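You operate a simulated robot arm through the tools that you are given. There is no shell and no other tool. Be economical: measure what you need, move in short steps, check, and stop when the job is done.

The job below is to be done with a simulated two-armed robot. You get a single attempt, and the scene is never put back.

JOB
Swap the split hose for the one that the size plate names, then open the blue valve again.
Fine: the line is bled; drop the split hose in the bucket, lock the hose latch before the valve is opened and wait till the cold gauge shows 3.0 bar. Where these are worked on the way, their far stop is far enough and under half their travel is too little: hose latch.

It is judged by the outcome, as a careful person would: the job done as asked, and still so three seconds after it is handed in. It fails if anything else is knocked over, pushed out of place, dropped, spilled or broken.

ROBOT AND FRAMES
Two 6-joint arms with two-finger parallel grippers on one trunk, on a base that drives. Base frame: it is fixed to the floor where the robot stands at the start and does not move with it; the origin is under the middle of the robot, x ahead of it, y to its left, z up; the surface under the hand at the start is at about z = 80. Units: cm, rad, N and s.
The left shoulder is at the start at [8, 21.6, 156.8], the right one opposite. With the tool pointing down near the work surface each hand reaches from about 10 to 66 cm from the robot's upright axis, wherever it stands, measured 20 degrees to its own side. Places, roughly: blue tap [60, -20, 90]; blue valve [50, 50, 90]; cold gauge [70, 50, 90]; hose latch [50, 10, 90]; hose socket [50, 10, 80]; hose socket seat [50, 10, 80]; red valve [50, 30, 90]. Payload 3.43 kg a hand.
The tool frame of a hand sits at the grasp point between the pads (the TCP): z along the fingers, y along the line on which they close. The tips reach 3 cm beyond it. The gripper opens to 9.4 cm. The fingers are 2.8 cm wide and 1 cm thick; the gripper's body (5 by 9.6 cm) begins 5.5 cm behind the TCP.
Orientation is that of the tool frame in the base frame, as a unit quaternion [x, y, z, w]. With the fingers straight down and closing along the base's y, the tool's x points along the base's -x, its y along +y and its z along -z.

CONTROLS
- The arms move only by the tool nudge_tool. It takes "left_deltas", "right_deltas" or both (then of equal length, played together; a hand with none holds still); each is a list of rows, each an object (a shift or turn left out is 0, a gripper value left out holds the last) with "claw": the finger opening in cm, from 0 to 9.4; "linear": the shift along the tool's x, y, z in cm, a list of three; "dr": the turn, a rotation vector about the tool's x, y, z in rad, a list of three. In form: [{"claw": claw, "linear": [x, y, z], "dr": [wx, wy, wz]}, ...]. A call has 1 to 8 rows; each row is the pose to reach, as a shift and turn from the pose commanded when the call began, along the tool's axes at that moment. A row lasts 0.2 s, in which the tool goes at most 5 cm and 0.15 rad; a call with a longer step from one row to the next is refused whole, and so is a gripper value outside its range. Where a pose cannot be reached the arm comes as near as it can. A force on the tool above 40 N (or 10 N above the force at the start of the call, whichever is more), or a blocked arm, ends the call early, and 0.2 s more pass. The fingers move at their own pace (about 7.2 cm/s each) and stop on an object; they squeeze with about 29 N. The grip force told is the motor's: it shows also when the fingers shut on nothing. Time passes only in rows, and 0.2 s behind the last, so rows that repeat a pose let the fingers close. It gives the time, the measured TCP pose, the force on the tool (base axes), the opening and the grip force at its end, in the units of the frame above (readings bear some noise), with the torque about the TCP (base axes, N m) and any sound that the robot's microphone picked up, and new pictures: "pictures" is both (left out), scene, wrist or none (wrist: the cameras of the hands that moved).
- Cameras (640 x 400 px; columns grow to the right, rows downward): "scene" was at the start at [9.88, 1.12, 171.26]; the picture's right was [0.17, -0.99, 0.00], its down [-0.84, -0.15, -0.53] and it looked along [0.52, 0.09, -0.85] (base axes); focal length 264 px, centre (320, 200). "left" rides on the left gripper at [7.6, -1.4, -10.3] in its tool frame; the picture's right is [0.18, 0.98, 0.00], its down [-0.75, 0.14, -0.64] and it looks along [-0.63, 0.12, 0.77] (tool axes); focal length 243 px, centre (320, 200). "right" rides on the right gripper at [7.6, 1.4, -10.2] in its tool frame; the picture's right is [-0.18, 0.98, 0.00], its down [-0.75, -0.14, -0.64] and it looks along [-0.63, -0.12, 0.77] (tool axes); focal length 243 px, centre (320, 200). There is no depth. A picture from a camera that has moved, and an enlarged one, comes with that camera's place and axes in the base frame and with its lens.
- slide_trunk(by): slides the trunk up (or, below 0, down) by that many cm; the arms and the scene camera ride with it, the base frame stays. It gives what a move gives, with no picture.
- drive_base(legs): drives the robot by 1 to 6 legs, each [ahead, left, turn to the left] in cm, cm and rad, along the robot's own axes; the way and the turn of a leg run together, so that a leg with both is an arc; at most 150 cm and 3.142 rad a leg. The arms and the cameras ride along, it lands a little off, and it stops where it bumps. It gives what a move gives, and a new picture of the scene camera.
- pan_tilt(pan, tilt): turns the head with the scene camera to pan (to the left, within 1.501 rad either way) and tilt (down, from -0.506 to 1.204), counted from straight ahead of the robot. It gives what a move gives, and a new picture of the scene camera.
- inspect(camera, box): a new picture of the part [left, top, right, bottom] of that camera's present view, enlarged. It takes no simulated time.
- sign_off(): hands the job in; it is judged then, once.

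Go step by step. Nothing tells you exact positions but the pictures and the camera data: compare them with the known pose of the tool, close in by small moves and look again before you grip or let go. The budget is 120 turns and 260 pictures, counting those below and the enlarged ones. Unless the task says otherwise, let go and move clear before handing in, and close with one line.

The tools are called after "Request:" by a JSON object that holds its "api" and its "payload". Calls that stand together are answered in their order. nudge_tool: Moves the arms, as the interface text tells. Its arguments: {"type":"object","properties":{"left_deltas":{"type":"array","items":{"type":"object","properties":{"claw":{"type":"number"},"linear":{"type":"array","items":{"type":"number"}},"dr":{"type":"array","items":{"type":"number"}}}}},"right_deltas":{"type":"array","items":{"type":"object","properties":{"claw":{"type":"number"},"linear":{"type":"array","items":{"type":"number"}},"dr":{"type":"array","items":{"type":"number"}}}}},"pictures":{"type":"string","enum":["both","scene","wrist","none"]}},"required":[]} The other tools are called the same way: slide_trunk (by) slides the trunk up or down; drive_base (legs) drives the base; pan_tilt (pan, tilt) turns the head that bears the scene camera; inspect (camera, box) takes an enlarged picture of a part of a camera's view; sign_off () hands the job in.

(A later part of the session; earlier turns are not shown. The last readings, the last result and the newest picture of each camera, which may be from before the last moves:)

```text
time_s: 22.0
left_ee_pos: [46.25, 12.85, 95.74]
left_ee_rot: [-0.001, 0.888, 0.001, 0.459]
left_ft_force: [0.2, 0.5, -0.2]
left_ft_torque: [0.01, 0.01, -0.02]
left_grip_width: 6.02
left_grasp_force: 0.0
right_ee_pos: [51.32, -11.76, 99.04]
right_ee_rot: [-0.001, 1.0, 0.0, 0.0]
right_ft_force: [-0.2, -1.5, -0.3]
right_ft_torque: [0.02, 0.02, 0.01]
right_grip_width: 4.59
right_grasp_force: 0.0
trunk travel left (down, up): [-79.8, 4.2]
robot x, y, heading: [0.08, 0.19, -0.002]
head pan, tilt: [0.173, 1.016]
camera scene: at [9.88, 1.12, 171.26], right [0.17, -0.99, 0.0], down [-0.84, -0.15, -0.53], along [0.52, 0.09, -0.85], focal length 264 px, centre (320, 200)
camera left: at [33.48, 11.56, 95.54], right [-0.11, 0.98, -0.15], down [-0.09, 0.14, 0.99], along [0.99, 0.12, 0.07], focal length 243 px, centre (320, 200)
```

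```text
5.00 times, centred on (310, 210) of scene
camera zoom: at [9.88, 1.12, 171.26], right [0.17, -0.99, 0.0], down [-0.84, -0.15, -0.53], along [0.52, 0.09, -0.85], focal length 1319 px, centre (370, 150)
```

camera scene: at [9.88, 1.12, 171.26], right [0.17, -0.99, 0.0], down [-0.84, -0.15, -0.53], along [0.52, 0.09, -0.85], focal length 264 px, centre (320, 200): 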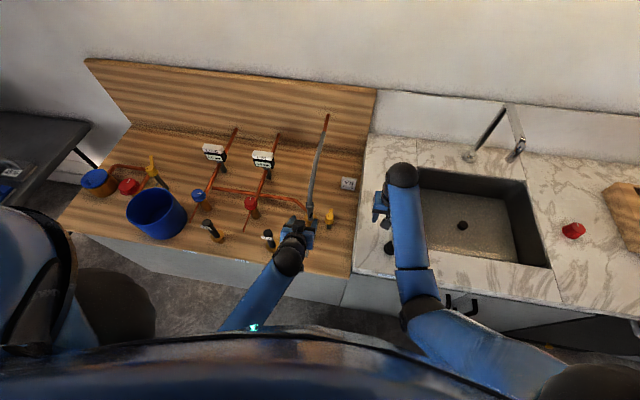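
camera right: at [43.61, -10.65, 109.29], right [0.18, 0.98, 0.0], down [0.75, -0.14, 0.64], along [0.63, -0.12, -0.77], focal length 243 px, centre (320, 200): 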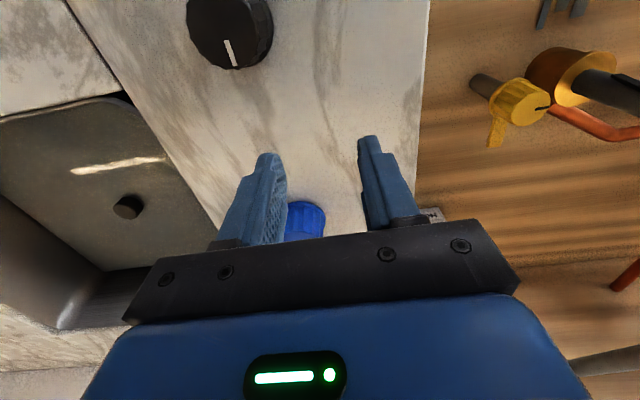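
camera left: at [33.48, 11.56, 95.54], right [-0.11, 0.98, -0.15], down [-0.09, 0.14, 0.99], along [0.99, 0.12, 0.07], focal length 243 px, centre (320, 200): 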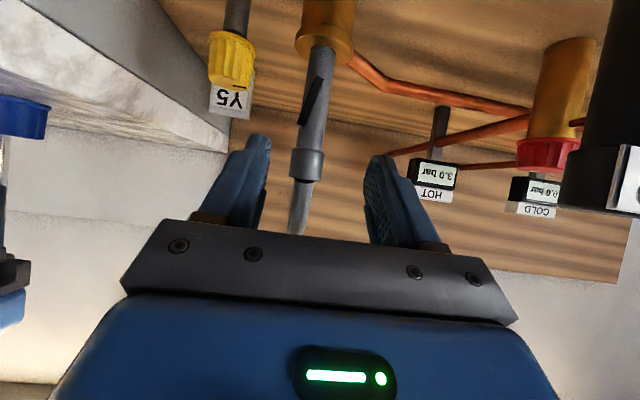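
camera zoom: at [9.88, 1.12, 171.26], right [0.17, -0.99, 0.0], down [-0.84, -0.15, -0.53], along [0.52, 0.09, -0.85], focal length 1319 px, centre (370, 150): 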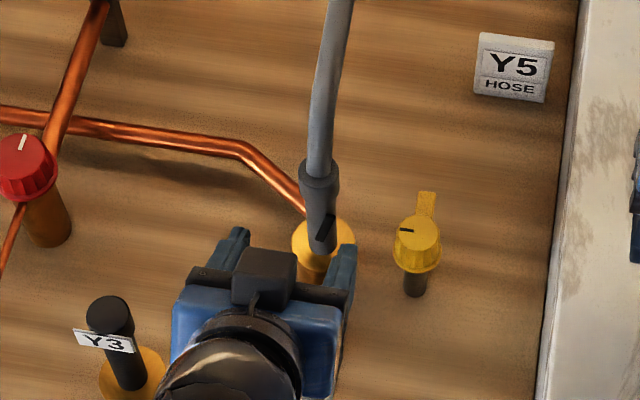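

The plug is squarely between the fingers at (54, 12.45). I advance along the fingers and close on the plug below its sleeve.

Request:
{"api": "nudge_tool", "payload": {"left_deltas": [{"linear": [0, -0.3, 3.5]}, {"linear": [0, -0.3, 7]}, {"linear": [0.1, -0.3, 9.9]}, {"linear": [0.1, -0.3, 9.9], "claw": 3.5}, {"linear": [0.1, -0.3, 9.9], "claw": 1.5}, {"linear": [0.1, -0.3, 9.9], "claw": 1.5}], "pictures": "both"}}

Request:
{"api": "inspect", "payload": {"camera": "left", "box": [200, 0, 460, 260]}}

Request:
{"api": "inspect", "payload": {"camera": "scene", "box": [260, 170, 360, 250]}}

```text
time_s: 23.4
left_ee_pos: [54.15, 12.61, 89.86]
left_ee_rot: [-0.001, 0.889, 0.0, 0.458]
left_ft_force: [-0.1, 1.0, -0.2]
left_ft_torque: [0.02, 0.03, 0.03]
left_grip_width: 2.54
left_grasp_force: 29.4
right_ee_pos: [51.37, -11.85, 99.03]
right_ee_rot: [0.001, 1.0, 0.0, 0.001]
right_ft_force: [0.0, -0.2, 0.1]
right_ft_torque: [0.03, 0.03, -0.04]
right_grip_width: 4.6
right_grasp_force: 0.0
trunk travel left (down, up): [-79.8, 4.2]
robot x, y, heading: [-0.08, 0.01, -0.003]
head pan, tilt: [0.173, 1.016]
camera scene: at [9.95, 1.11, 171.25], right [0.17, -0.99, 0.0], down [-0.84, -0.15, -0.53], along [0.52, 0.09, -0.85], focal length 264 px, centre (320, 200)
camera left: at [41.52, 11.29, 89.68], right [-0.11, 0.98, -0.15], down [-0.09, 0.14, 0.99], along [0.99, 0.12, 0.07], focal length 243 px, centre (320, 200)
```

scene: 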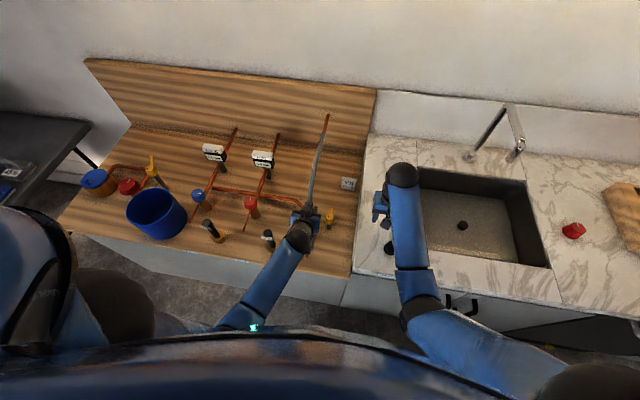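
left: 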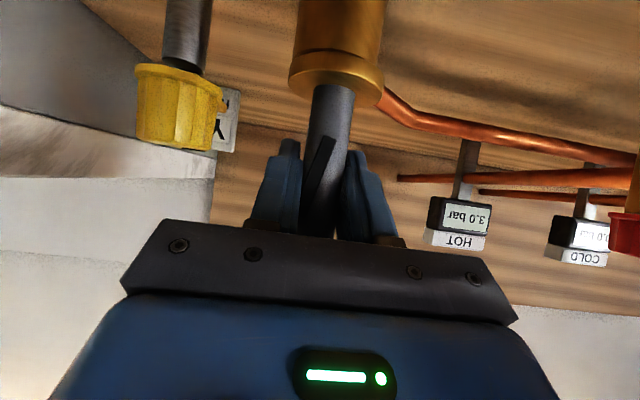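

```text
1.54 times, centred on (330, 130) of left
camera zoom: at [41.52, 11.29, 89.68], right [-0.11, 0.98, -0.15], down [-0.09, 0.14, 0.99], along [0.99, 0.12, 0.07], focal length 373 px, centre (305, 308)
```

zoom: 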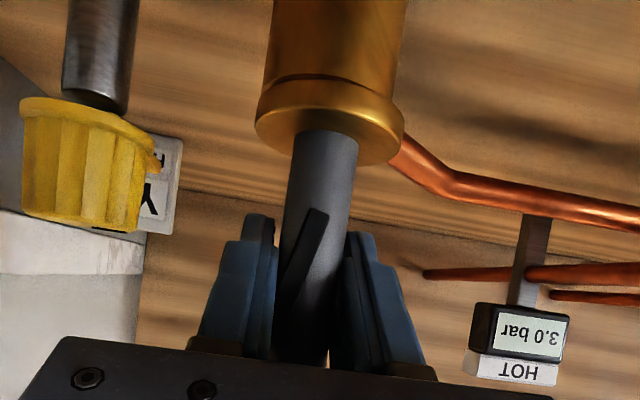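

```text
5.00 times, centred on (310, 210) of scene
camera zoom: at [9.95, 1.11, 171.25], right [0.17, -0.99, 0.0], down [-0.84, -0.15, -0.53], along [0.52, 0.09, -0.85], focal length 1319 px, centre (370, 150)
```

zoom: 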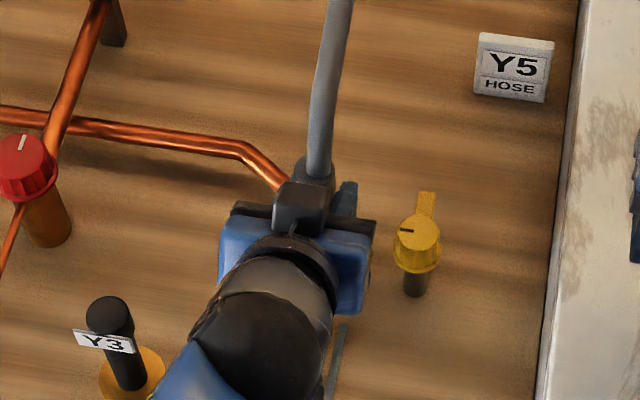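

Gripped on the plug (2.5 cm). I lift it straight up a little to test whether it comes free.

Request:
{"api": "nudge_tool", "payload": {"left_deltas": [{"linear": [-0.6, 0, -0.43]}, {"linear": [-1.2, 0, -0.87]}, {"linear": [-1.63, 0, -1.16]}], "pictures": "both"}}

Request:
{"api": "inspect", "payload": {"camera": "scene", "box": [260, 110, 360, 240]}}

```text
time_s: 24.2
left_ee_pos: [54.16, 12.63, 91.93]
left_ee_rot: [0.0, 0.888, -0.001, 0.459]
left_ft_force: [0.2, -0.7, -0.7]
left_ft_torque: [0.0, 0.0, 0.02]
left_grip_width: 2.54
left_grasp_force: 28.6
right_ee_pos: [51.41, -11.99, 98.95]
right_ee_rot: [0.001, 1.0, 0.0, 0.0]
right_ft_force: [0.5, -0.4, 0.3]
right_ft_torque: [-0.02, 0.0, 0.03]
right_grip_width: 4.62
right_grasp_force: 0.0
trunk travel left (down, up): [-79.8, 4.2]
robot x, y, heading: [-0.06, 0.02, -0.001]
head pan, tilt: [0.173, 1.016]
camera scene: at [9.93, 1.1, 171.25], right [0.17, -0.99, 0.0], down [-0.84, -0.15, -0.53], along [0.52, 0.09, -0.85], focal length 264 px, centre (320, 200)
camera left: at [41.32, 11.26, 91.73], right [-0.11, 0.98, -0.15], down [-0.09, 0.14, 0.99], along [0.99, 0.12, 0.07], focal length 243 px, centre (320, 200)
```

scene: 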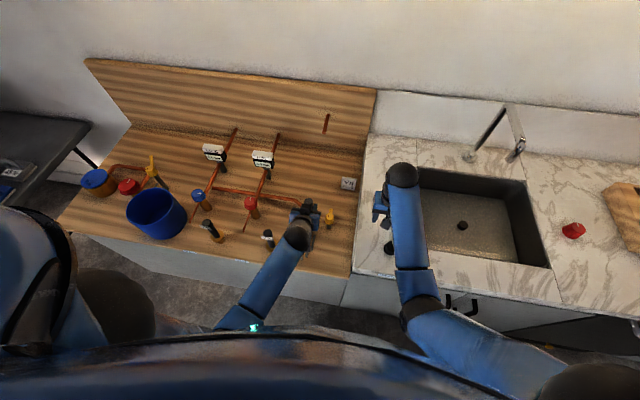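
left: 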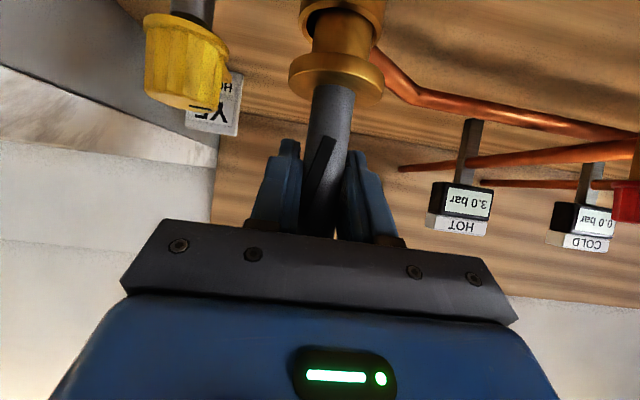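

```text
3.08 times, centred on (310, 175) of scene
camera zoom: at [9.93, 1.1, 171.25], right [0.17, -0.99, 0.0], down [-0.84, -0.15, -0.53], along [0.52, 0.09, -0.85], focal length 812 px, centre (351, 277)
```

zoom: 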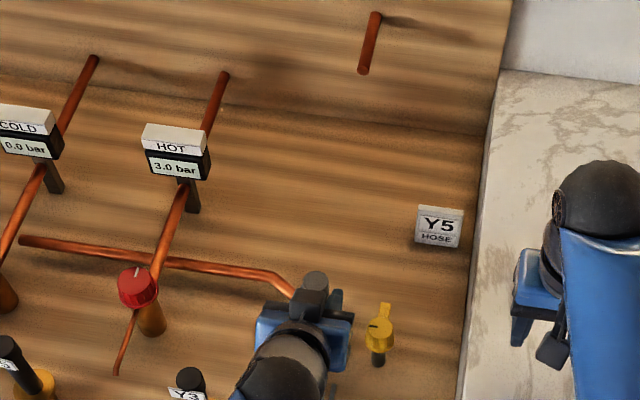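

The drawn hose tail vanished and the plug with its brass end is free. I lift it well clear, using the trunk as well.

Request:
{"api": "nudge_tool", "payload": {"left_deltas": [{"linear": [-1.63, 0, -1.16]}, {"linear": [-3.26, 0, -2.31]}, {"linear": [-4.9, 0, -3.47]}, {"linear": [-6.5, 0, -4.62]}, {"linear": [-8.1, 0, -5.8]}], "pictures": "none"}}

Request:
{"api": "slide_trunk", "payload": {"by": 4}}

Request:
{"api": "pan_tilt", "payload": {"pan": 0.6, "tilt": 0.95}}

Request:
{"api": "inspect", "payload": {"camera": "left", "box": [200, 0, 460, 260]}}

```text
time_s: 25.4
left_ee_pos: [54.07, 12.74, 102.15]
left_ee_rot: [0.0, 0.889, 0.001, 0.459]
left_ft_force: [-0.5, -0.1, -1.7]
left_ft_torque: [0.01, -0.03, 0.01]
left_grip_width: 2.54
left_grasp_force: 28.9
right_ee_pos: [51.38, -12.0, 99.04]
right_ee_rot: [0.0, 1.0, 0.0, 0.0]
right_ft_force: [-0.4, 0.5, -0.3]
right_ft_torque: [0.03, -0.01, -0.02]
right_grip_width: 4.58
right_grasp_force: 0.1
trunk travel left (down, up): [-79.8, 4.2]
robot x, y, heading: [-0.01, -0.25, 0.006]
head pan, tilt: [0.173, 1.016]
```

```text
time_s: 26.2
left_ee_pos: [54.09, 12.77, 106.09]
left_ee_rot: [-0.001, 0.889, 0.001, 0.458]
left_ft_force: [0.1, -0.2, -0.9]
left_ft_torque: [0.02, 0.01, -0.02]
left_grip_width: 2.53
left_grasp_force: 28.5
right_ee_pos: [51.37, -11.94, 103.07]
right_ee_rot: [0.0, 1.0, 0.0, 0.0]
right_ft_force: [0.1, 0.9, -0.1]
right_ft_torque: [-0.03, -0.02, 0.0]
right_grip_width: 4.62
right_grasp_force: 0.0
trunk travel left (down, up): [-83.8, 0.2]
robot x, y, heading: [-0.24, -0.09, 0.002]
head pan, tilt: [0.173, 1.016]
```

```text
time_s: 27.1
left_ee_pos: [54.12, 12.78, 105.98]
left_ee_rot: [-0.001, 0.889, 0.0, 0.458]
left_ft_force: [-0.4, 0.1, -1.7]
left_ft_torque: [-0.04, -0.02, -0.03]
left_grip_width: 2.54
left_grasp_force: 28.5
right_ee_pos: [51.44, -11.82, 103.08]
right_ee_rot: [0.0, 1.0, -0.001, 0.0]
right_ft_force: [-0.1, -0.3, -0.5]
right_ft_torque: [-0.02, 0.0, -0.03]
right_grip_width: 4.6
right_grasp_force: 0.0
trunk travel left (down, up): [-83.8, 0.2]
robot x, y, heading: [0.02, 0.0, 0.001]
head pan, tilt: [0.6, 0.949]
camera scene: at [9.19, 4.04, 175.72], right [0.56, -0.83, 0.0], down [-0.67, -0.46, -0.58], along [0.48, 0.33, -0.81], focal length 264 px, centre (320, 200)
```

scene: 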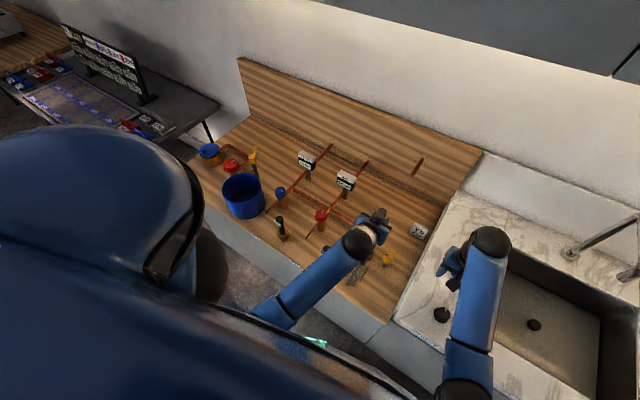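

```text
1.54 times, centred on (330, 130) of left
camera zoom: at [41.37, 11.4, 105.8], right [-0.11, 0.98, -0.15], down [-0.09, 0.14, 0.99], along [0.99, 0.12, 0.07], focal length 373 px, centre (305, 308)
```

zoom: 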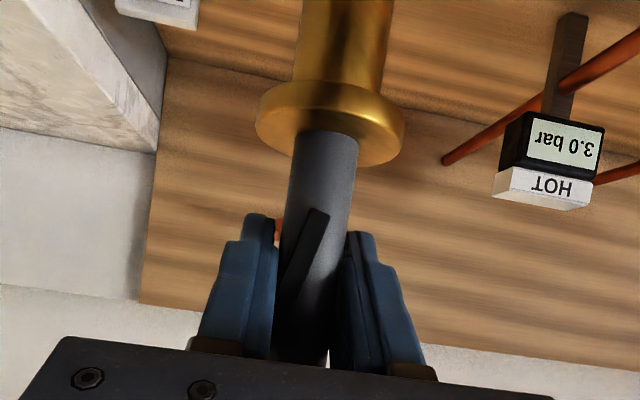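

I inspect the bucket and the held plug from the new scene view to size them.

Request:
{"api": "inspect", "payload": {"camera": "scene", "box": [190, 130, 310, 240]}}

Request:
{"api": "inspect", "payload": {"camera": "scene", "box": [330, 190, 420, 280]}}

```text
3.64 times, centred on (250, 185) of scene
camera zoom: at [9.19, 4.04, 175.72], right [0.56, -0.83, 0.0], down [-0.67, -0.46, -0.58], along [0.48, 0.33, -0.81], focal length 959 px, centre (574, 254)
```

zoom: 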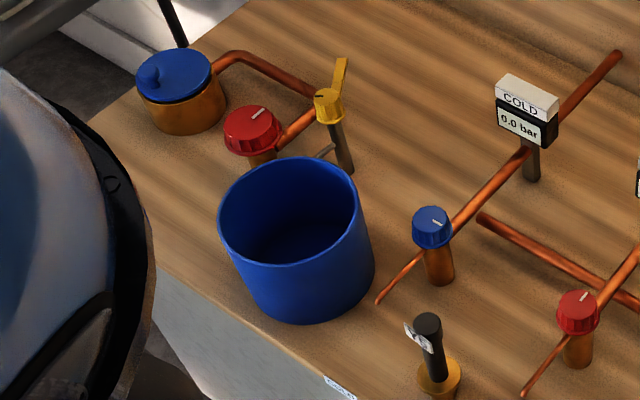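

```text
4.44 times, centred on (375, 235) of scene
camera zoom: at [9.19, 4.04, 175.72], right [0.56, -0.83, 0.0], down [-0.67, -0.46, -0.58], along [0.48, 0.33, -0.81], focal length 1172 px, centre (76, 44)
```

zoom: 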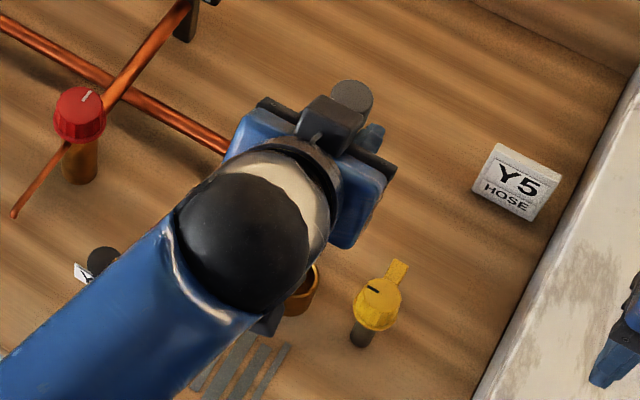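

The bucket is near (46, 66), rim z≈91.5, beyond reach from here; the blue valve is near (54.5, 54.3). I lift a bit more and then drive the base 30 cm to the left.

Request:
{"api": "nudge_tool", "payload": {"left_deltas": [{"linear": [-1.63, 0, -1.16]}, {"linear": [-3.26, 0, -2.31]}, {"linear": [-3.26, 0, -2.31]}], "right_deltas": [{"linear": [2, 0, -1]}, {"linear": [4, 0, -2]}, {"linear": [4, 0, -2]}], "pictures": "none"}}

Request:
{"api": "drive_base", "payload": {"legs": [[0, 15, 0]]}}

```text
time_s: 27.9
left_ee_pos: [53.81, 12.74, 109.83]
left_ee_rot: [-0.001, 0.889, 0.0, 0.458]
left_ft_force: [0.4, 0.4, -1.2]
left_ft_torque: [-0.04, 0.06, 0.02]
left_grip_width: 2.56
left_grasp_force: 28.6
right_ee_pos: [47.15, -11.81, 104.93]
right_ee_rot: [0.0, 1.0, 0.001, -0.001]
right_ft_force: [-0.1, 0.5, 0.1]
right_ft_torque: [0.01, -0.03, 0.0]
right_grip_width: 4.58
right_grasp_force: 0.1
trunk travel left (down, up): [-83.8, 0.2]
robot x, y, heading: [-0.11, 0.21, -0.002]
head pan, tilt: [0.6, 0.949]
```

```text
time_s: 29.3
left_ee_pos: [53.86, 27.69, 109.89]
left_ee_rot: [0.0, 0.888, 0.002, 0.459]
left_ft_force: [-0.9, -0.7, -1.5]
left_ft_torque: [0.03, 0.01, -0.01]
left_grip_width: 2.54
left_grasp_force: 29.1
right_ee_pos: [47.12, 3.02, 104.84]
right_ee_rot: [0.0, 1.0, 0.002, 0.0]
right_ft_force: [-0.4, -1.2, -0.4]
right_ft_torque: [0.0, 0.0, 0.03]
right_grip_width: 4.6
right_grasp_force: 0.1
trunk travel left (down, up): [-83.8, 0.2]
robot x, y, heading: [-0.19, 14.91, 0.002]
head pan, tilt: [0.6, 0.949]
camera scene: at [9.14, 18.69, 175.74], right [0.57, -0.82, 0.0], down [-0.67, -0.46, -0.58], along [0.48, 0.33, -0.81], focal length 264 px, centre (320, 200)
```

scene: 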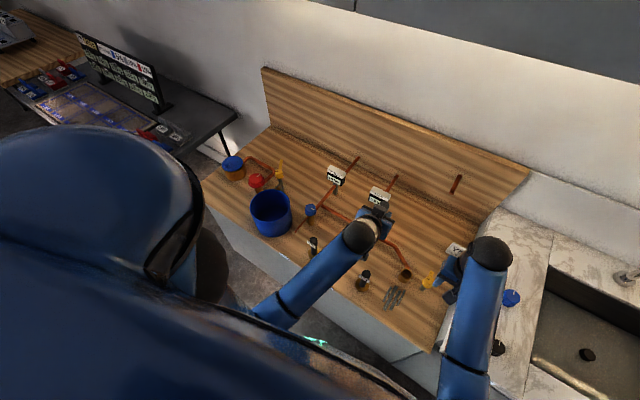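

Request:
{"api": "drive_base", "payload": {"legs": [[0, 15, 0]]}}

Request:
{"api": "inspect", "payload": {"camera": "scene", "box": [200, 130, 440, 300]}}

```text
time_s: 30.7
left_ee_pos: [53.91, 41.86, 109.96]
left_ee_rot: [0.001, 0.889, 0.002, 0.459]
left_ft_force: [0.0, 0.7, -1.3]
left_ft_torque: [0.03, -0.01, 0.05]
left_grip_width: 2.51
left_grasp_force: 28.9
right_ee_pos: [47.25, 17.35, 104.92]
right_ee_rot: [0.002, 1.0, 0.002, 0.0]
right_ft_force: [0.1, 0.0, -0.7]
right_ft_torque: [0.03, -0.03, 0.0]
right_grip_width: 4.62
right_grasp_force: 0.0
trunk travel left (down, up): [-83.8, 0.2]
robot x, y, heading: [-0.07, 29.55, -0.003]
head pan, tilt: [0.6, 0.949]
camera scene: at [9.17, 33.05, 175.74], right [0.56, -0.83, 0.0], down [-0.67, -0.45, -0.58], along [0.48, 0.33, -0.81], focal length 264 px, centre (320, 200)
```

scene: 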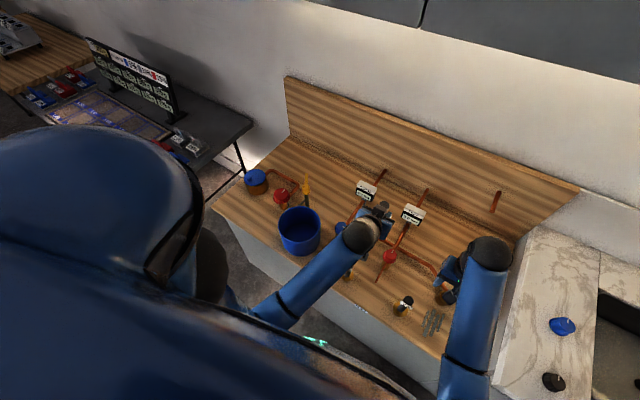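

```text
2.35 times, centred on (320, 215) of scene
camera zoom: at [9.17, 33.05, 175.74], right [0.56, -0.83, 0.0], down [-0.67, -0.45, -0.58], along [0.48, 0.33, -0.81], focal length 621 px, centre (320, 165)
```

zoom: 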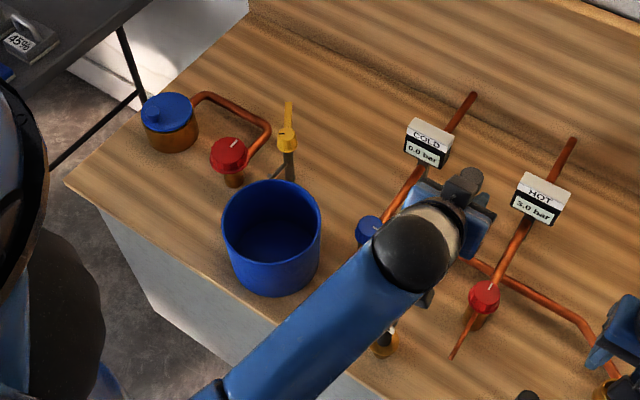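

The bucket centre is near (45.8, 67). I carry the plug over it.

Request:
{"api": "nudge_tool", "payload": {"left_deltas": [{"linear": [0.77, 4.1, -1.09]}, {"linear": [1.54, 8.2, -2.18]}, {"linear": [2.31, 12.3, -3.27]}, {"linear": [3.08, 16.4, -4.35]}, {"linear": [3.85, 20.5, -5.44]}, {"linear": [4.62, 24.6, -6.53]}, {"linear": [4.62, 24.6, -6.53]}], "pictures": "both"}}

Request:
{"api": "inspect", "payload": {"camera": "scene", "box": [240, 150, 400, 280]}}

```text
time_s: 32.3
left_ee_pos: [45.79, 67.01, 110.05]
left_ee_rot: [0.001, 0.889, 0.0, 0.458]
left_ft_force: [0.3, -0.2, -1.3]
left_ft_torque: [-0.01, 0.0, 0.01]
left_grip_width: 2.54
left_grasp_force: 28.8
right_ee_pos: [47.23, 17.7, 104.9]
right_ee_rot: [0.002, 1.0, -0.001, 0.0]
right_ft_force: [-0.3, 0.0, 1.3]
right_ft_torque: [0.01, 0.05, 0.02]
right_grip_width: 4.6
right_grasp_force: 0.1
trunk travel left (down, up): [-83.8, 0.2]
robot x, y, heading: [-0.09, 29.79, -0.004]
head pan, tilt: [0.6, 0.949]
camera scene: at [9.18, 33.79, 175.72], right [0.56, -0.83, 0.0], down [-0.67, -0.46, -0.58], along [0.48, 0.33, -0.81], focal length 264 px, centre (320, 200)
camera left: at [33.09, 65.7, 109.75], right [-0.1, 0.98, -0.15], down [-0.09, 0.14, 0.99], along [0.99, 0.12, 0.07], focal length 243 px, centre (320, 200)
```

scene: 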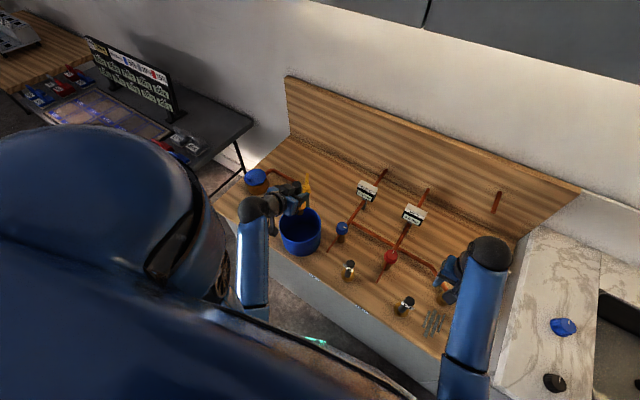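
left: 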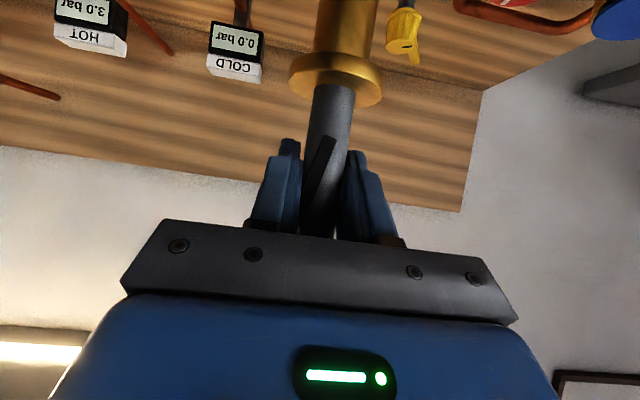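

```text
3.08 times, centred on (320, 215) of scene
camera zoom: at [9.18, 33.79, 175.72], right [0.56, -0.83, 0.0], down [-0.67, -0.46, -0.58], along [0.48, 0.33, -0.81], focal length 812 px, centre (320, 154)
```

zoom: 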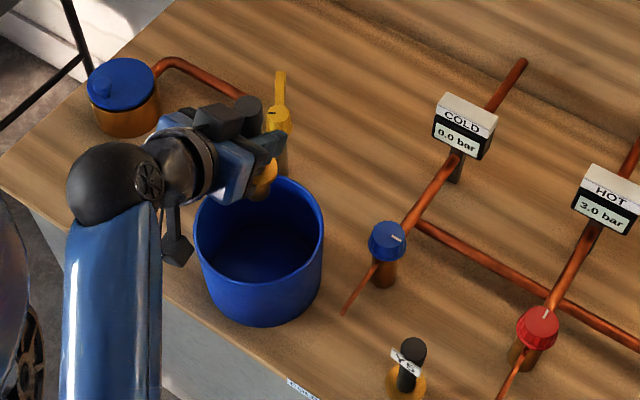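

The plug is over the bucket centre. I lower it in to TCP z≈96 and check.

Request:
{"api": "nudge_tool", "payload": {"left_deltas": [{"linear": [2.85, 0, 2.02]}, {"linear": [5.7, 0, 4.05]}, {"linear": [8.55, 0, 6.07]}, {"linear": [11.4, 0, 8.1]}, {"linear": [11.4, 0, 8.1]}], "pictures": "both"}}

Request:
{"api": "inspect", "payload": {"camera": "scene", "box": [240, 150, 400, 280]}}

```text
time_s: 33.5
left_ee_pos: [45.87, 67.2, 95.85]
left_ee_rot: [0.001, 0.889, 0.0, 0.458]
left_ft_force: [-0.7, -0.2, -0.9]
left_ft_torque: [-0.04, 0.0, -0.02]
left_grip_width: 2.54
left_grasp_force: 28.8
right_ee_pos: [47.14, 17.67, 104.93]
right_ee_rot: [0.003, 1.0, 0.0, 0.0]
right_ft_force: [0.2, 0.6, -1.5]
right_ft_torque: [-0.01, 0.05, 0.03]
right_grip_width: 4.58
right_grasp_force: 0.1
trunk travel left (down, up): [-83.8, 0.2]
robot x, y, heading: [-0.24, 29.6, -0.001]
head pan, tilt: [0.6, 0.949]
camera scene: at [9.17, 33.73, 175.72], right [0.56, -0.83, 0.0], down [-0.67, -0.46, -0.58], along [0.48, 0.33, -0.81], focal length 264 px, centre (320, 200)
camera left: at [33.09, 65.87, 95.69], right [-0.1, 0.98, -0.15], down [-0.09, 0.14, 0.99], along [0.99, 0.12, 0.07], focal length 243 px, centre (320, 200)
```

scene: 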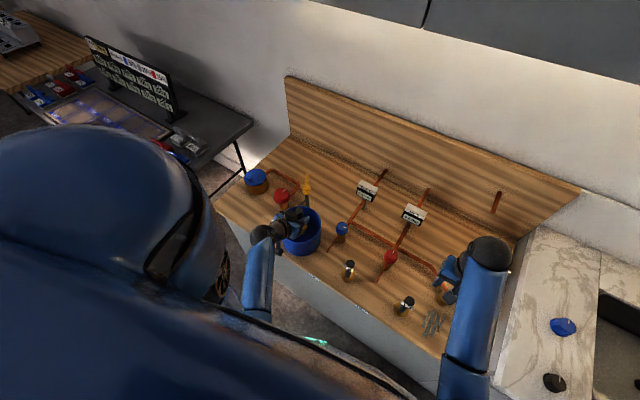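
left: 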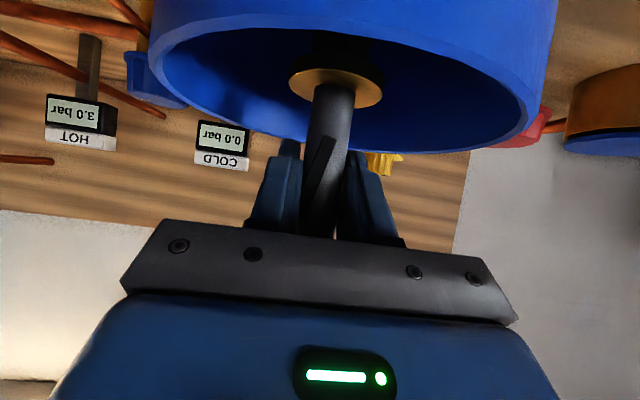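

```text
3.08 times, centred on (320, 215) of scene
camera zoom: at [9.17, 33.73, 175.72], right [0.56, -0.83, 0.0], down [-0.67, -0.46, -0.58], along [0.48, 0.33, -0.81], focal length 812 px, centre (320, 154)
```

zoom: 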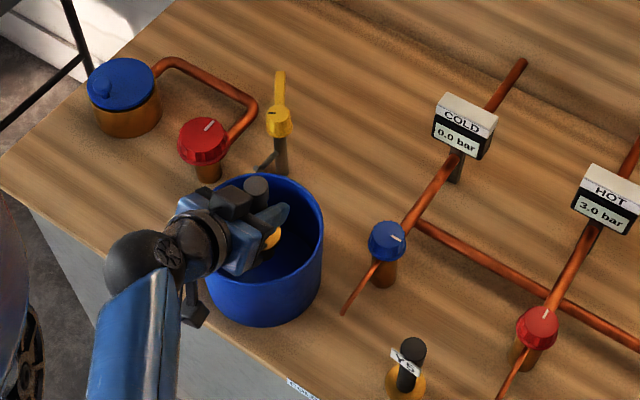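

The plug's flange is inside the bucket. I lower 2 cm more and let go, then back the fingers out and up.

Request:
{"api": "nudge_tool", "payload": {"left_deltas": [{"linear": [1.63, 0, 1.16]}, {"linear": [1.63, 0, 1.16], "claw": 4.5}, {"linear": [1.63, 0, 1.16], "claw": 4.5}, {"linear": [1.63, 0, 1.16], "claw": 4.5}], "pictures": "both"}}

Request:
{"api": "inspect", "payload": {"camera": "scene", "box": [240, 150, 400, 280]}}

```text
time_s: 34.5
left_ee_pos: [45.86, 67.18, 94.01]
left_ee_rot: [0.001, 0.889, -0.001, 0.458]
left_ft_force: [-0.3, -0.3, 0.7]
left_ft_torque: [0.03, 0.0, 0.02]
left_grip_width: 4.5
left_grasp_force: 0.0
right_ee_pos: [47.08, 17.75, 104.98]
right_ee_rot: [0.003, 1.0, 0.0, 0.0]
right_ft_force: [-0.9, -0.1, 0.8]
right_ft_torque: [0.01, 0.0, 0.01]
right_grip_width: 4.57
right_grasp_force: 0.1
trunk travel left (down, up): [-83.8, 0.2]
robot x, y, heading: [0.17, 29.62, -0.002]
head pan, tilt: [0.6, 0.949]
camera scene: at [9.15, 33.71, 175.73], right [0.56, -0.83, 0.0], down [-0.67, -0.46, -0.58], along [0.48, 0.33, -0.81], focal length 264 px, centre (320, 200)
camera left: at [33.08, 65.85, 93.84], right [-0.1, 0.98, -0.15], down [-0.09, 0.14, 0.99], along [0.99, 0.12, 0.07], focal length 243 px, centre (320, 200)
```

scene: 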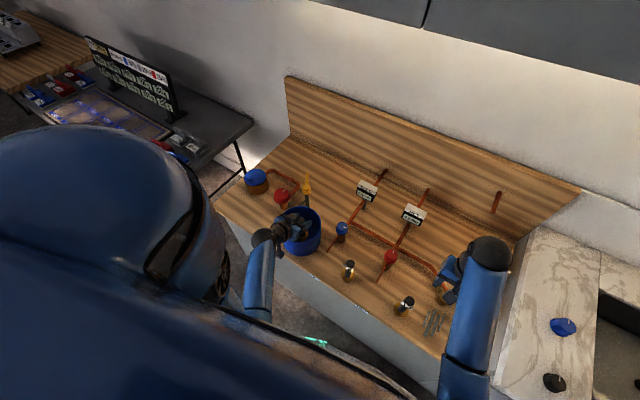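
left: 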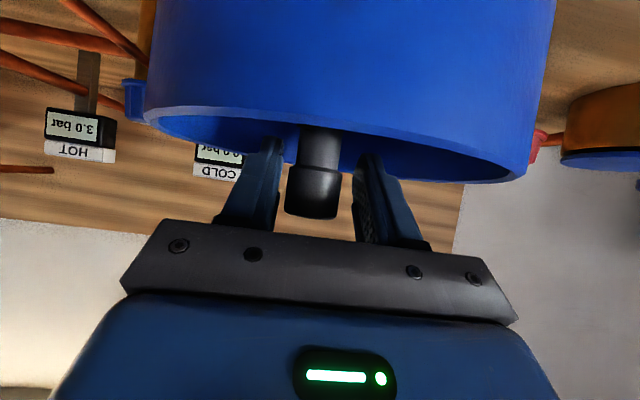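

```text
3.08 times, centred on (320, 215) of scene
camera zoom: at [9.15, 33.71, 175.73], right [0.56, -0.83, 0.0], down [-0.67, -0.46, -0.58], along [0.48, 0.33, -0.81], focal length 812 px, centre (320, 154)
```

zoom: 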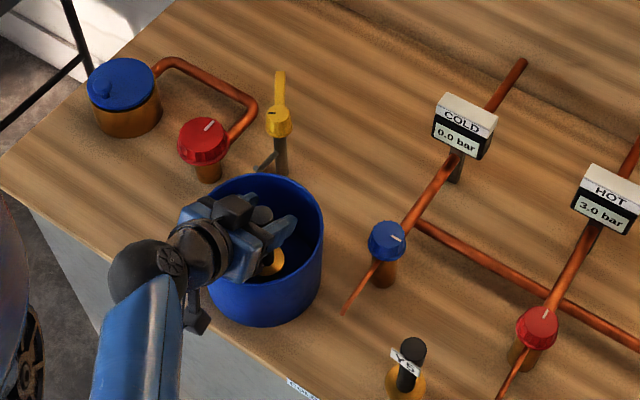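

The plug stands inside the bucket. I back the fingers out along their axis, lift, and level the tool back to vertical.

Request:
{"api": "nudge_tool", "payload": {"left_deltas": [{"linear": [0, 0, -3.5]}, {"linear": [0, 0, -7]}, {"linear": [-1, -1, -9]}, {"linear": [-2, -4, -11], "dr": [0, 0.13, 0]}, {"linear": [-3, -8, -12], "dr": [0, 0.27, 0]}, {"linear": [-3, -12, -12], "dr": [0, 0.41, 0]}, {"linear": [-3, -16, -12], "dr": [0, 0.55, 0]}, {"linear": [-3, -19, -12], "dr": [0, 0.69, 0]}], "pictures": "both"}}

Request:
{"api": "inspect", "payload": {"camera": "scene", "box": [240, 150, 400, 280]}}

```text
time_s: 35.4
left_ee_pos: [44.69, 69.43, 106.0]
left_ee_rot: [0.032, 0.874, 0.046, 0.482]
left_ft_force: [0.0, 0.2, 0.0]
left_ft_torque: [0.02, -0.02, 0.01]
left_grip_width: 4.47
left_grasp_force: 0.1
right_ee_pos: [47.07, 17.68, 104.49]
right_ee_rot: [0.002, 1.0, -0.001, -0.001]
right_ft_force: [0.2, 0.3, -0.3]
right_ft_torque: [0.01, 0.01, -0.03]
right_grip_width: 4.63
right_grasp_force: 0.0
trunk travel left (down, up): [-83.8, 0.2]
robot x, y, heading: [0.26, 29.69, -0.002]
head pan, tilt: [0.6, 0.949]
stopped in row 4 (left hand): the arm was blocked; the commanded pose is now the measured one
camera scene: at [9.19, 33.73, 175.27], right [0.56, -0.83, 0.0], down [-0.67, -0.46, -0.58], along [0.48, 0.33, -0.81], focal length 264 px, centre (320, 200)
camera left: at [31.93, 68.41, 105.03], right [-0.09, 1.0, -0.05], down [-0.14, 0.03, 0.99], along [0.99, 0.09, 0.13], focal length 243 px, centre (320, 200)
```

scene: 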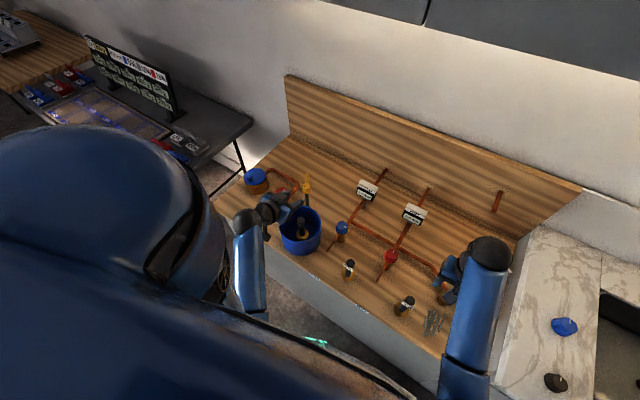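
left: 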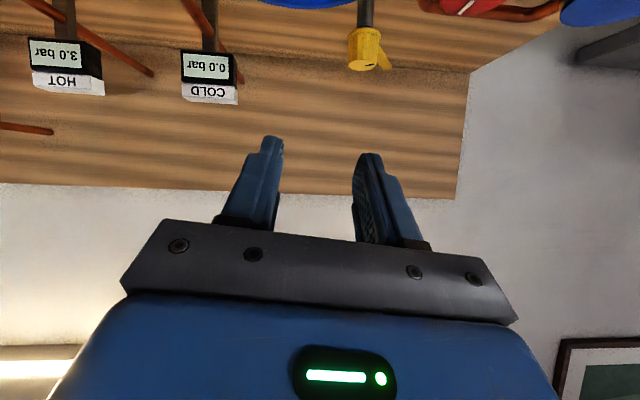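

```text
3.08 times, centred on (320, 215) of scene
camera zoom: at [9.19, 33.73, 175.27], right [0.56, -0.83, 0.0], down [-0.67, -0.46, -0.58], along [0.48, 0.33, -0.81], focal length 812 px, centre (320, 154)
```

zoom: 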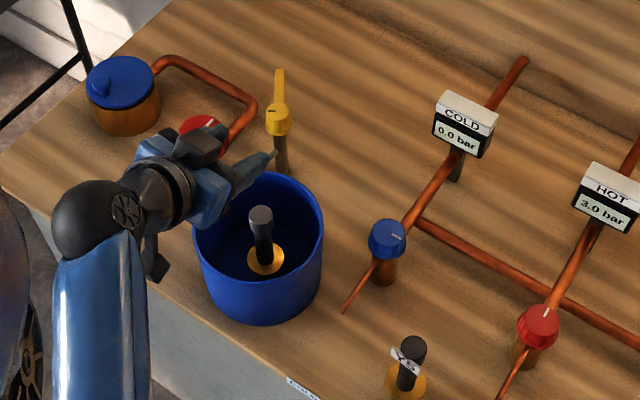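

The old plug stands upright in the bucket. The arm was blocked on retracting (likely against the robot's own body), so I move sideways and slightly forward instead.

Request:
{"api": "nudge_tool", "payload": {"left_deltas": [{"linear": [-0.9, -3.9, 0.65]}, {"linear": [-1.8, -7.9, 1.3]}, {"linear": [-2.8, -11.9, 1.94]}, {"linear": [-2.8, -11.9, 1.94]}], "pictures": "none"}}

```text
time_s: 36.4
left_ee_pos: [47.47, 57.39, 106.6]
left_ee_rot: [0.031, 0.875, 0.045, 0.481]
left_ft_force: [0.3, -0.2, 0.6]
left_ft_torque: [0.03, 0.0, 0.02]
left_grip_width: 4.48
left_grasp_force: 0.1
right_ee_pos: [47.18, 17.75, 104.88]
right_ee_rot: [0.003, 1.0, 0.0, -0.001]
right_ft_force: [-0.1, -0.1, -0.6]
right_ft_torque: [-0.01, -0.03, 0.0]
right_grip_width: 4.59
right_grasp_force: 0.0
trunk travel left (down, up): [-83.8, 0.2]
robot x, y, heading: [-0.34, 29.8, -0.003]
head pan, tilt: [0.6, 0.949]
```

Request:
{"api": "nudge_tool", "payload": {"left_deltas": [{"linear": [0.5, -1.7, -0.5], "dr": [0.012, 0.126, -0.008]}, {"linear": [1, -3.4, -1], "dr": [0.024, 0.251, -0.016]}, {"linear": [1.4, -5, -1.5], "dr": [0.035, 0.377, -0.024]}, {"linear": [1.9, -6.7, -2], "dr": [0.047, 0.502, -0.032]}, {"linear": [2.4, -8.4, -2.5], "dr": [0.059, 0.628, -0.041]}, {"linear": [2.9, -10.1, -3], "dr": [0.07, 0.753, -0.049]}, {"linear": [3.3, -11.7, -3.4], "dr": [0.082, 0.879, -0.057]}, {"claw": 6, "linear": [3.8, -13.4, -3.9], "dr": [0.094, 1.004, -0.065]}], "pictures": "both"}}

Request:
{"api": "inspect", "payload": {"camera": "left", "box": [200, 60, 460, 260]}}

Request:
{"api": "inspect", "payload": {"camera": "scene", "box": [300, 210, 400, 290]}}

```text
time_s: 38.2
left_ee_pos: [42.04, 44.24, 103.76]
left_ee_rot: [0.0, 1.0, 0.001, -0.002]
left_ft_force: [-0.5, -0.1, 0.9]
left_ft_torque: [0.0, 0.0, 0.0]
left_grip_width: 5.99
left_grasp_force: 0.1
right_ee_pos: [47.27, 17.59, 104.9]
right_ee_rot: [0.002, 1.0, 0.0, -0.001]
right_ft_force: [0.9, -1.0, -0.3]
right_ft_torque: [0.0, 0.0, -0.01]
right_grip_width: 4.62
right_grasp_force: 0.1
trunk travel left (down, up): [-83.8, 0.2]
robot x, y, heading: [0.08, 29.74, -0.001]
head pan, tilt: [0.6, 0.949]
camera scene: at [9.27, 33.63, 175.72], right [0.56, -0.83, 0.0], down [-0.67, -0.46, -0.58], along [0.48, 0.33, -0.81], focal length 264 px, centre (320, 200)
camera left: at [34.47, 42.95, 114.1], right [-0.18, 0.98, 0.0], down [0.76, 0.14, 0.64], along [0.63, 0.12, -0.77], focal length 243 px, centre (320, 200)
```

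scene: 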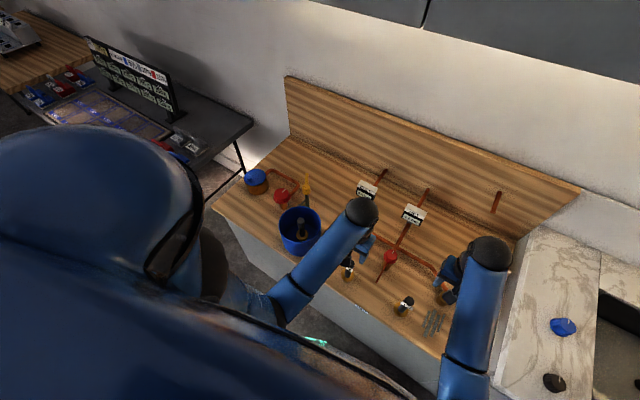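
left: 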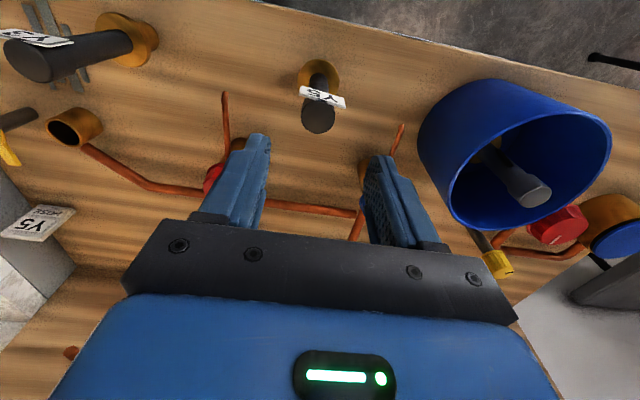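

```text
2.00 times, centred on (330, 160) of left
camera zoom: at [34.47, 42.95, 114.1], right [-0.18, 0.98, 0.0], down [0.76, 0.14, 0.64], along [0.63, 0.12, -0.77], focal length 485 px, centre (300, 280)
```

zoom: 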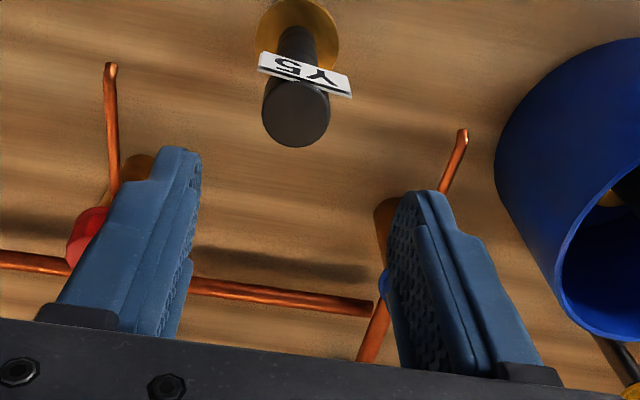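

```text
5.00 times, centred on (350, 250) of scene
camera zoom: at [9.27, 33.63, 175.72], right [0.56, -0.83, 0.0], down [-0.67, -0.46, -0.58], along [0.48, 0.33, -0.81], focal length 1319 px, centre (170, -50)
```

zoom: 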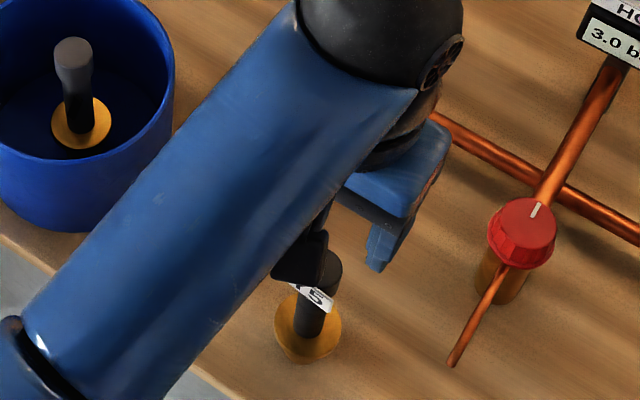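

The Y5 plug stands at about (41.5, 44.2), top z≈95.5, with its tag on the −x side. I descend straight over it, slightly offset to +x to stay off the tag, stopping halfway to check.

Request:
{"api": "nudge_tool", "payload": {"left_deltas": [{"linear": [0, 0, 3]}, {"linear": [0, 0, 6]}, {"linear": [0, 0, 6]}], "pictures": "wrist"}}

Request:
{"api": "inspect", "payload": {"camera": "left", "box": [200, 60, 460, 260]}}

```text
time_s: 39.0
left_ee_pos: [41.91, 44.23, 97.84]
left_ee_rot: [0.0, 1.0, 0.001, 0.0]
left_ft_force: [-0.7, 0.5, -0.3]
left_ft_torque: [-0.02, 0.02, 0.0]
left_grip_width: 6.0
left_grasp_force: 0.1
right_ee_pos: [47.16, 17.63, 104.84]
right_ee_rot: [0.003, 1.0, 0.0, 0.0]
right_ft_force: [0.7, -0.4, -0.9]
right_ft_torque: [0.03, 0.02, -0.02]
right_grip_width: 4.59
right_grasp_force: 0.0
trunk travel left (down, up): [-83.8, 0.2]
robot x, y, heading: [-0.38, 29.6, -0.003]
head pan, tilt: [0.6, 0.949]
camera left: at [34.33, 42.86, 108.16], right [-0.18, 0.98, 0.0], down [0.75, 0.14, 0.64], along [0.63, 0.12, -0.77], focal length 243 px, centre (320, 200)
```

left: 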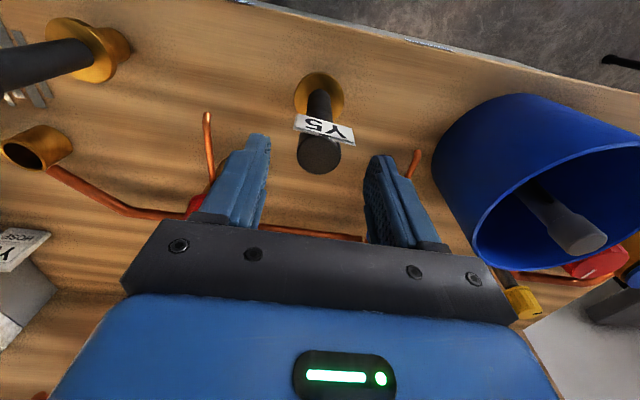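

```text
2.00 times, centred on (330, 160) of left
camera zoom: at [34.33, 42.86, 108.16], right [-0.18, 0.98, 0.0], down [0.75, 0.14, 0.64], along [0.63, 0.12, -0.77], focal length 485 px, centre (300, 280)
```

zoom: 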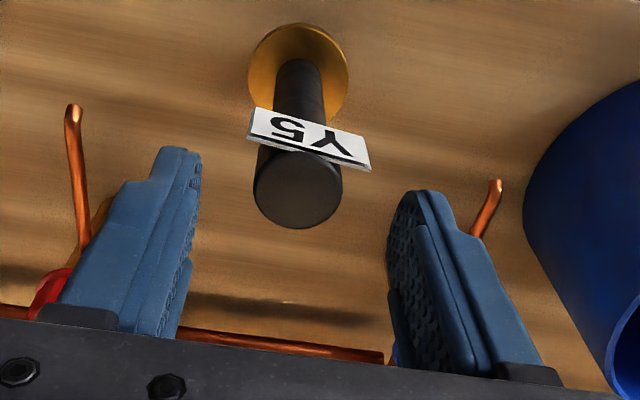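

Request:
{"api": "nudge_tool", "payload": {"left_deltas": [{"linear": [-0.4, 0, 2.5]}, {"linear": [-0.5, 0, 5]}, {"linear": [-0.5, 0, 6.8]}, {"linear": [-0.5, 0, 6.8], "claw": 4}, {"linear": [-0.5, 0, 6.8], "claw": 2}, {"linear": [-0.5, 0, 6.8], "claw": 2}], "pictures": "both"}}

Request:
{"api": "inspect", "payload": {"camera": "left", "box": [200, 60, 460, 260]}}

```text
time_s: 40.4
left_ee_pos: [42.56, 44.49, 91.19]
left_ee_rot: [0.0, 1.0, 0.0, 0.0]
left_ft_force: [0.0, -0.3, 0.4]
left_ft_torque: [-0.06, 0.0, 0.01]
left_grip_width: 3.06
left_grasp_force: 28.8
right_ee_pos: [47.16, 17.6, 104.91]
right_ee_rot: [0.002, 1.0, 0.0, 0.001]
right_ft_force: [0.5, -0.2, -0.4]
right_ft_torque: [-0.03, 0.02, -0.03]
right_grip_width: 4.6
right_grasp_force: 0.0
trunk travel left (down, up): [-83.8, 0.2]
robot x, y, heading: [-0.06, 29.89, 0.0]
head pan, tilt: [0.6, 0.949]
camera scene: at [9.18, 33.71, 175.72], right [0.56, -0.83, 0.0], down [-0.67, -0.46, -0.58], along [0.48, 0.33, -0.81], focal length 264 px, centre (320, 200)
camera left: at [34.94, 43.03, 101.49], right [-0.18, 0.98, 0.0], down [0.75, 0.14, 0.64], along [0.63, 0.12, -0.77], focal length 243 px, centre (320, 200)
```

scene: 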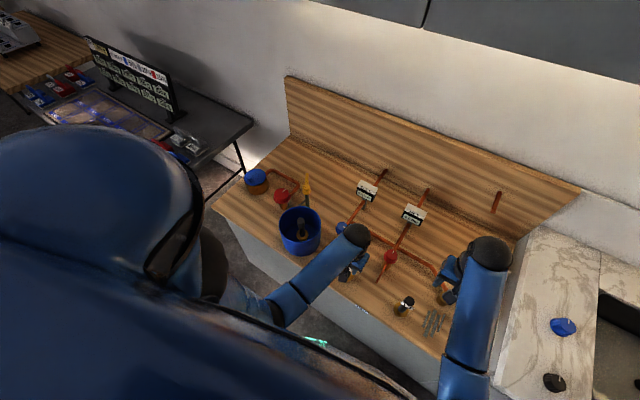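
left: 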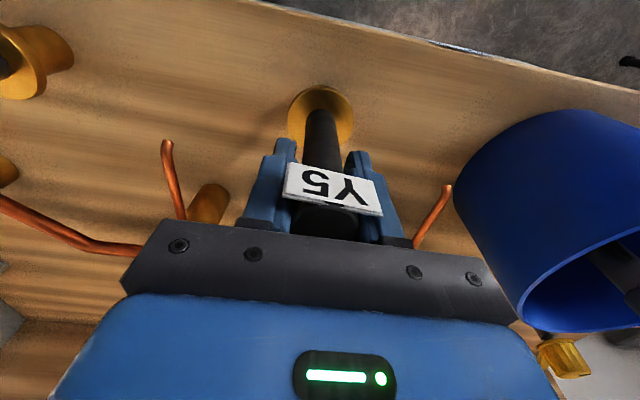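

```text
2.00 times, centred on (330, 160) of left
camera zoom: at [34.94, 43.03, 101.49], right [-0.18, 0.98, 0.0], down [0.75, 0.14, 0.64], along [0.63, 0.12, -0.77], focal length 485 px, centre (300, 280)
```

zoom: 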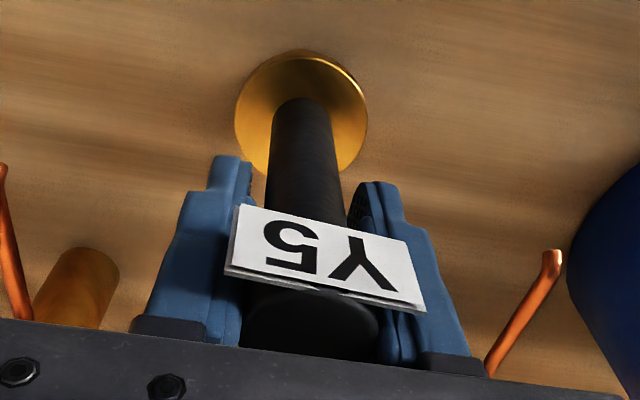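

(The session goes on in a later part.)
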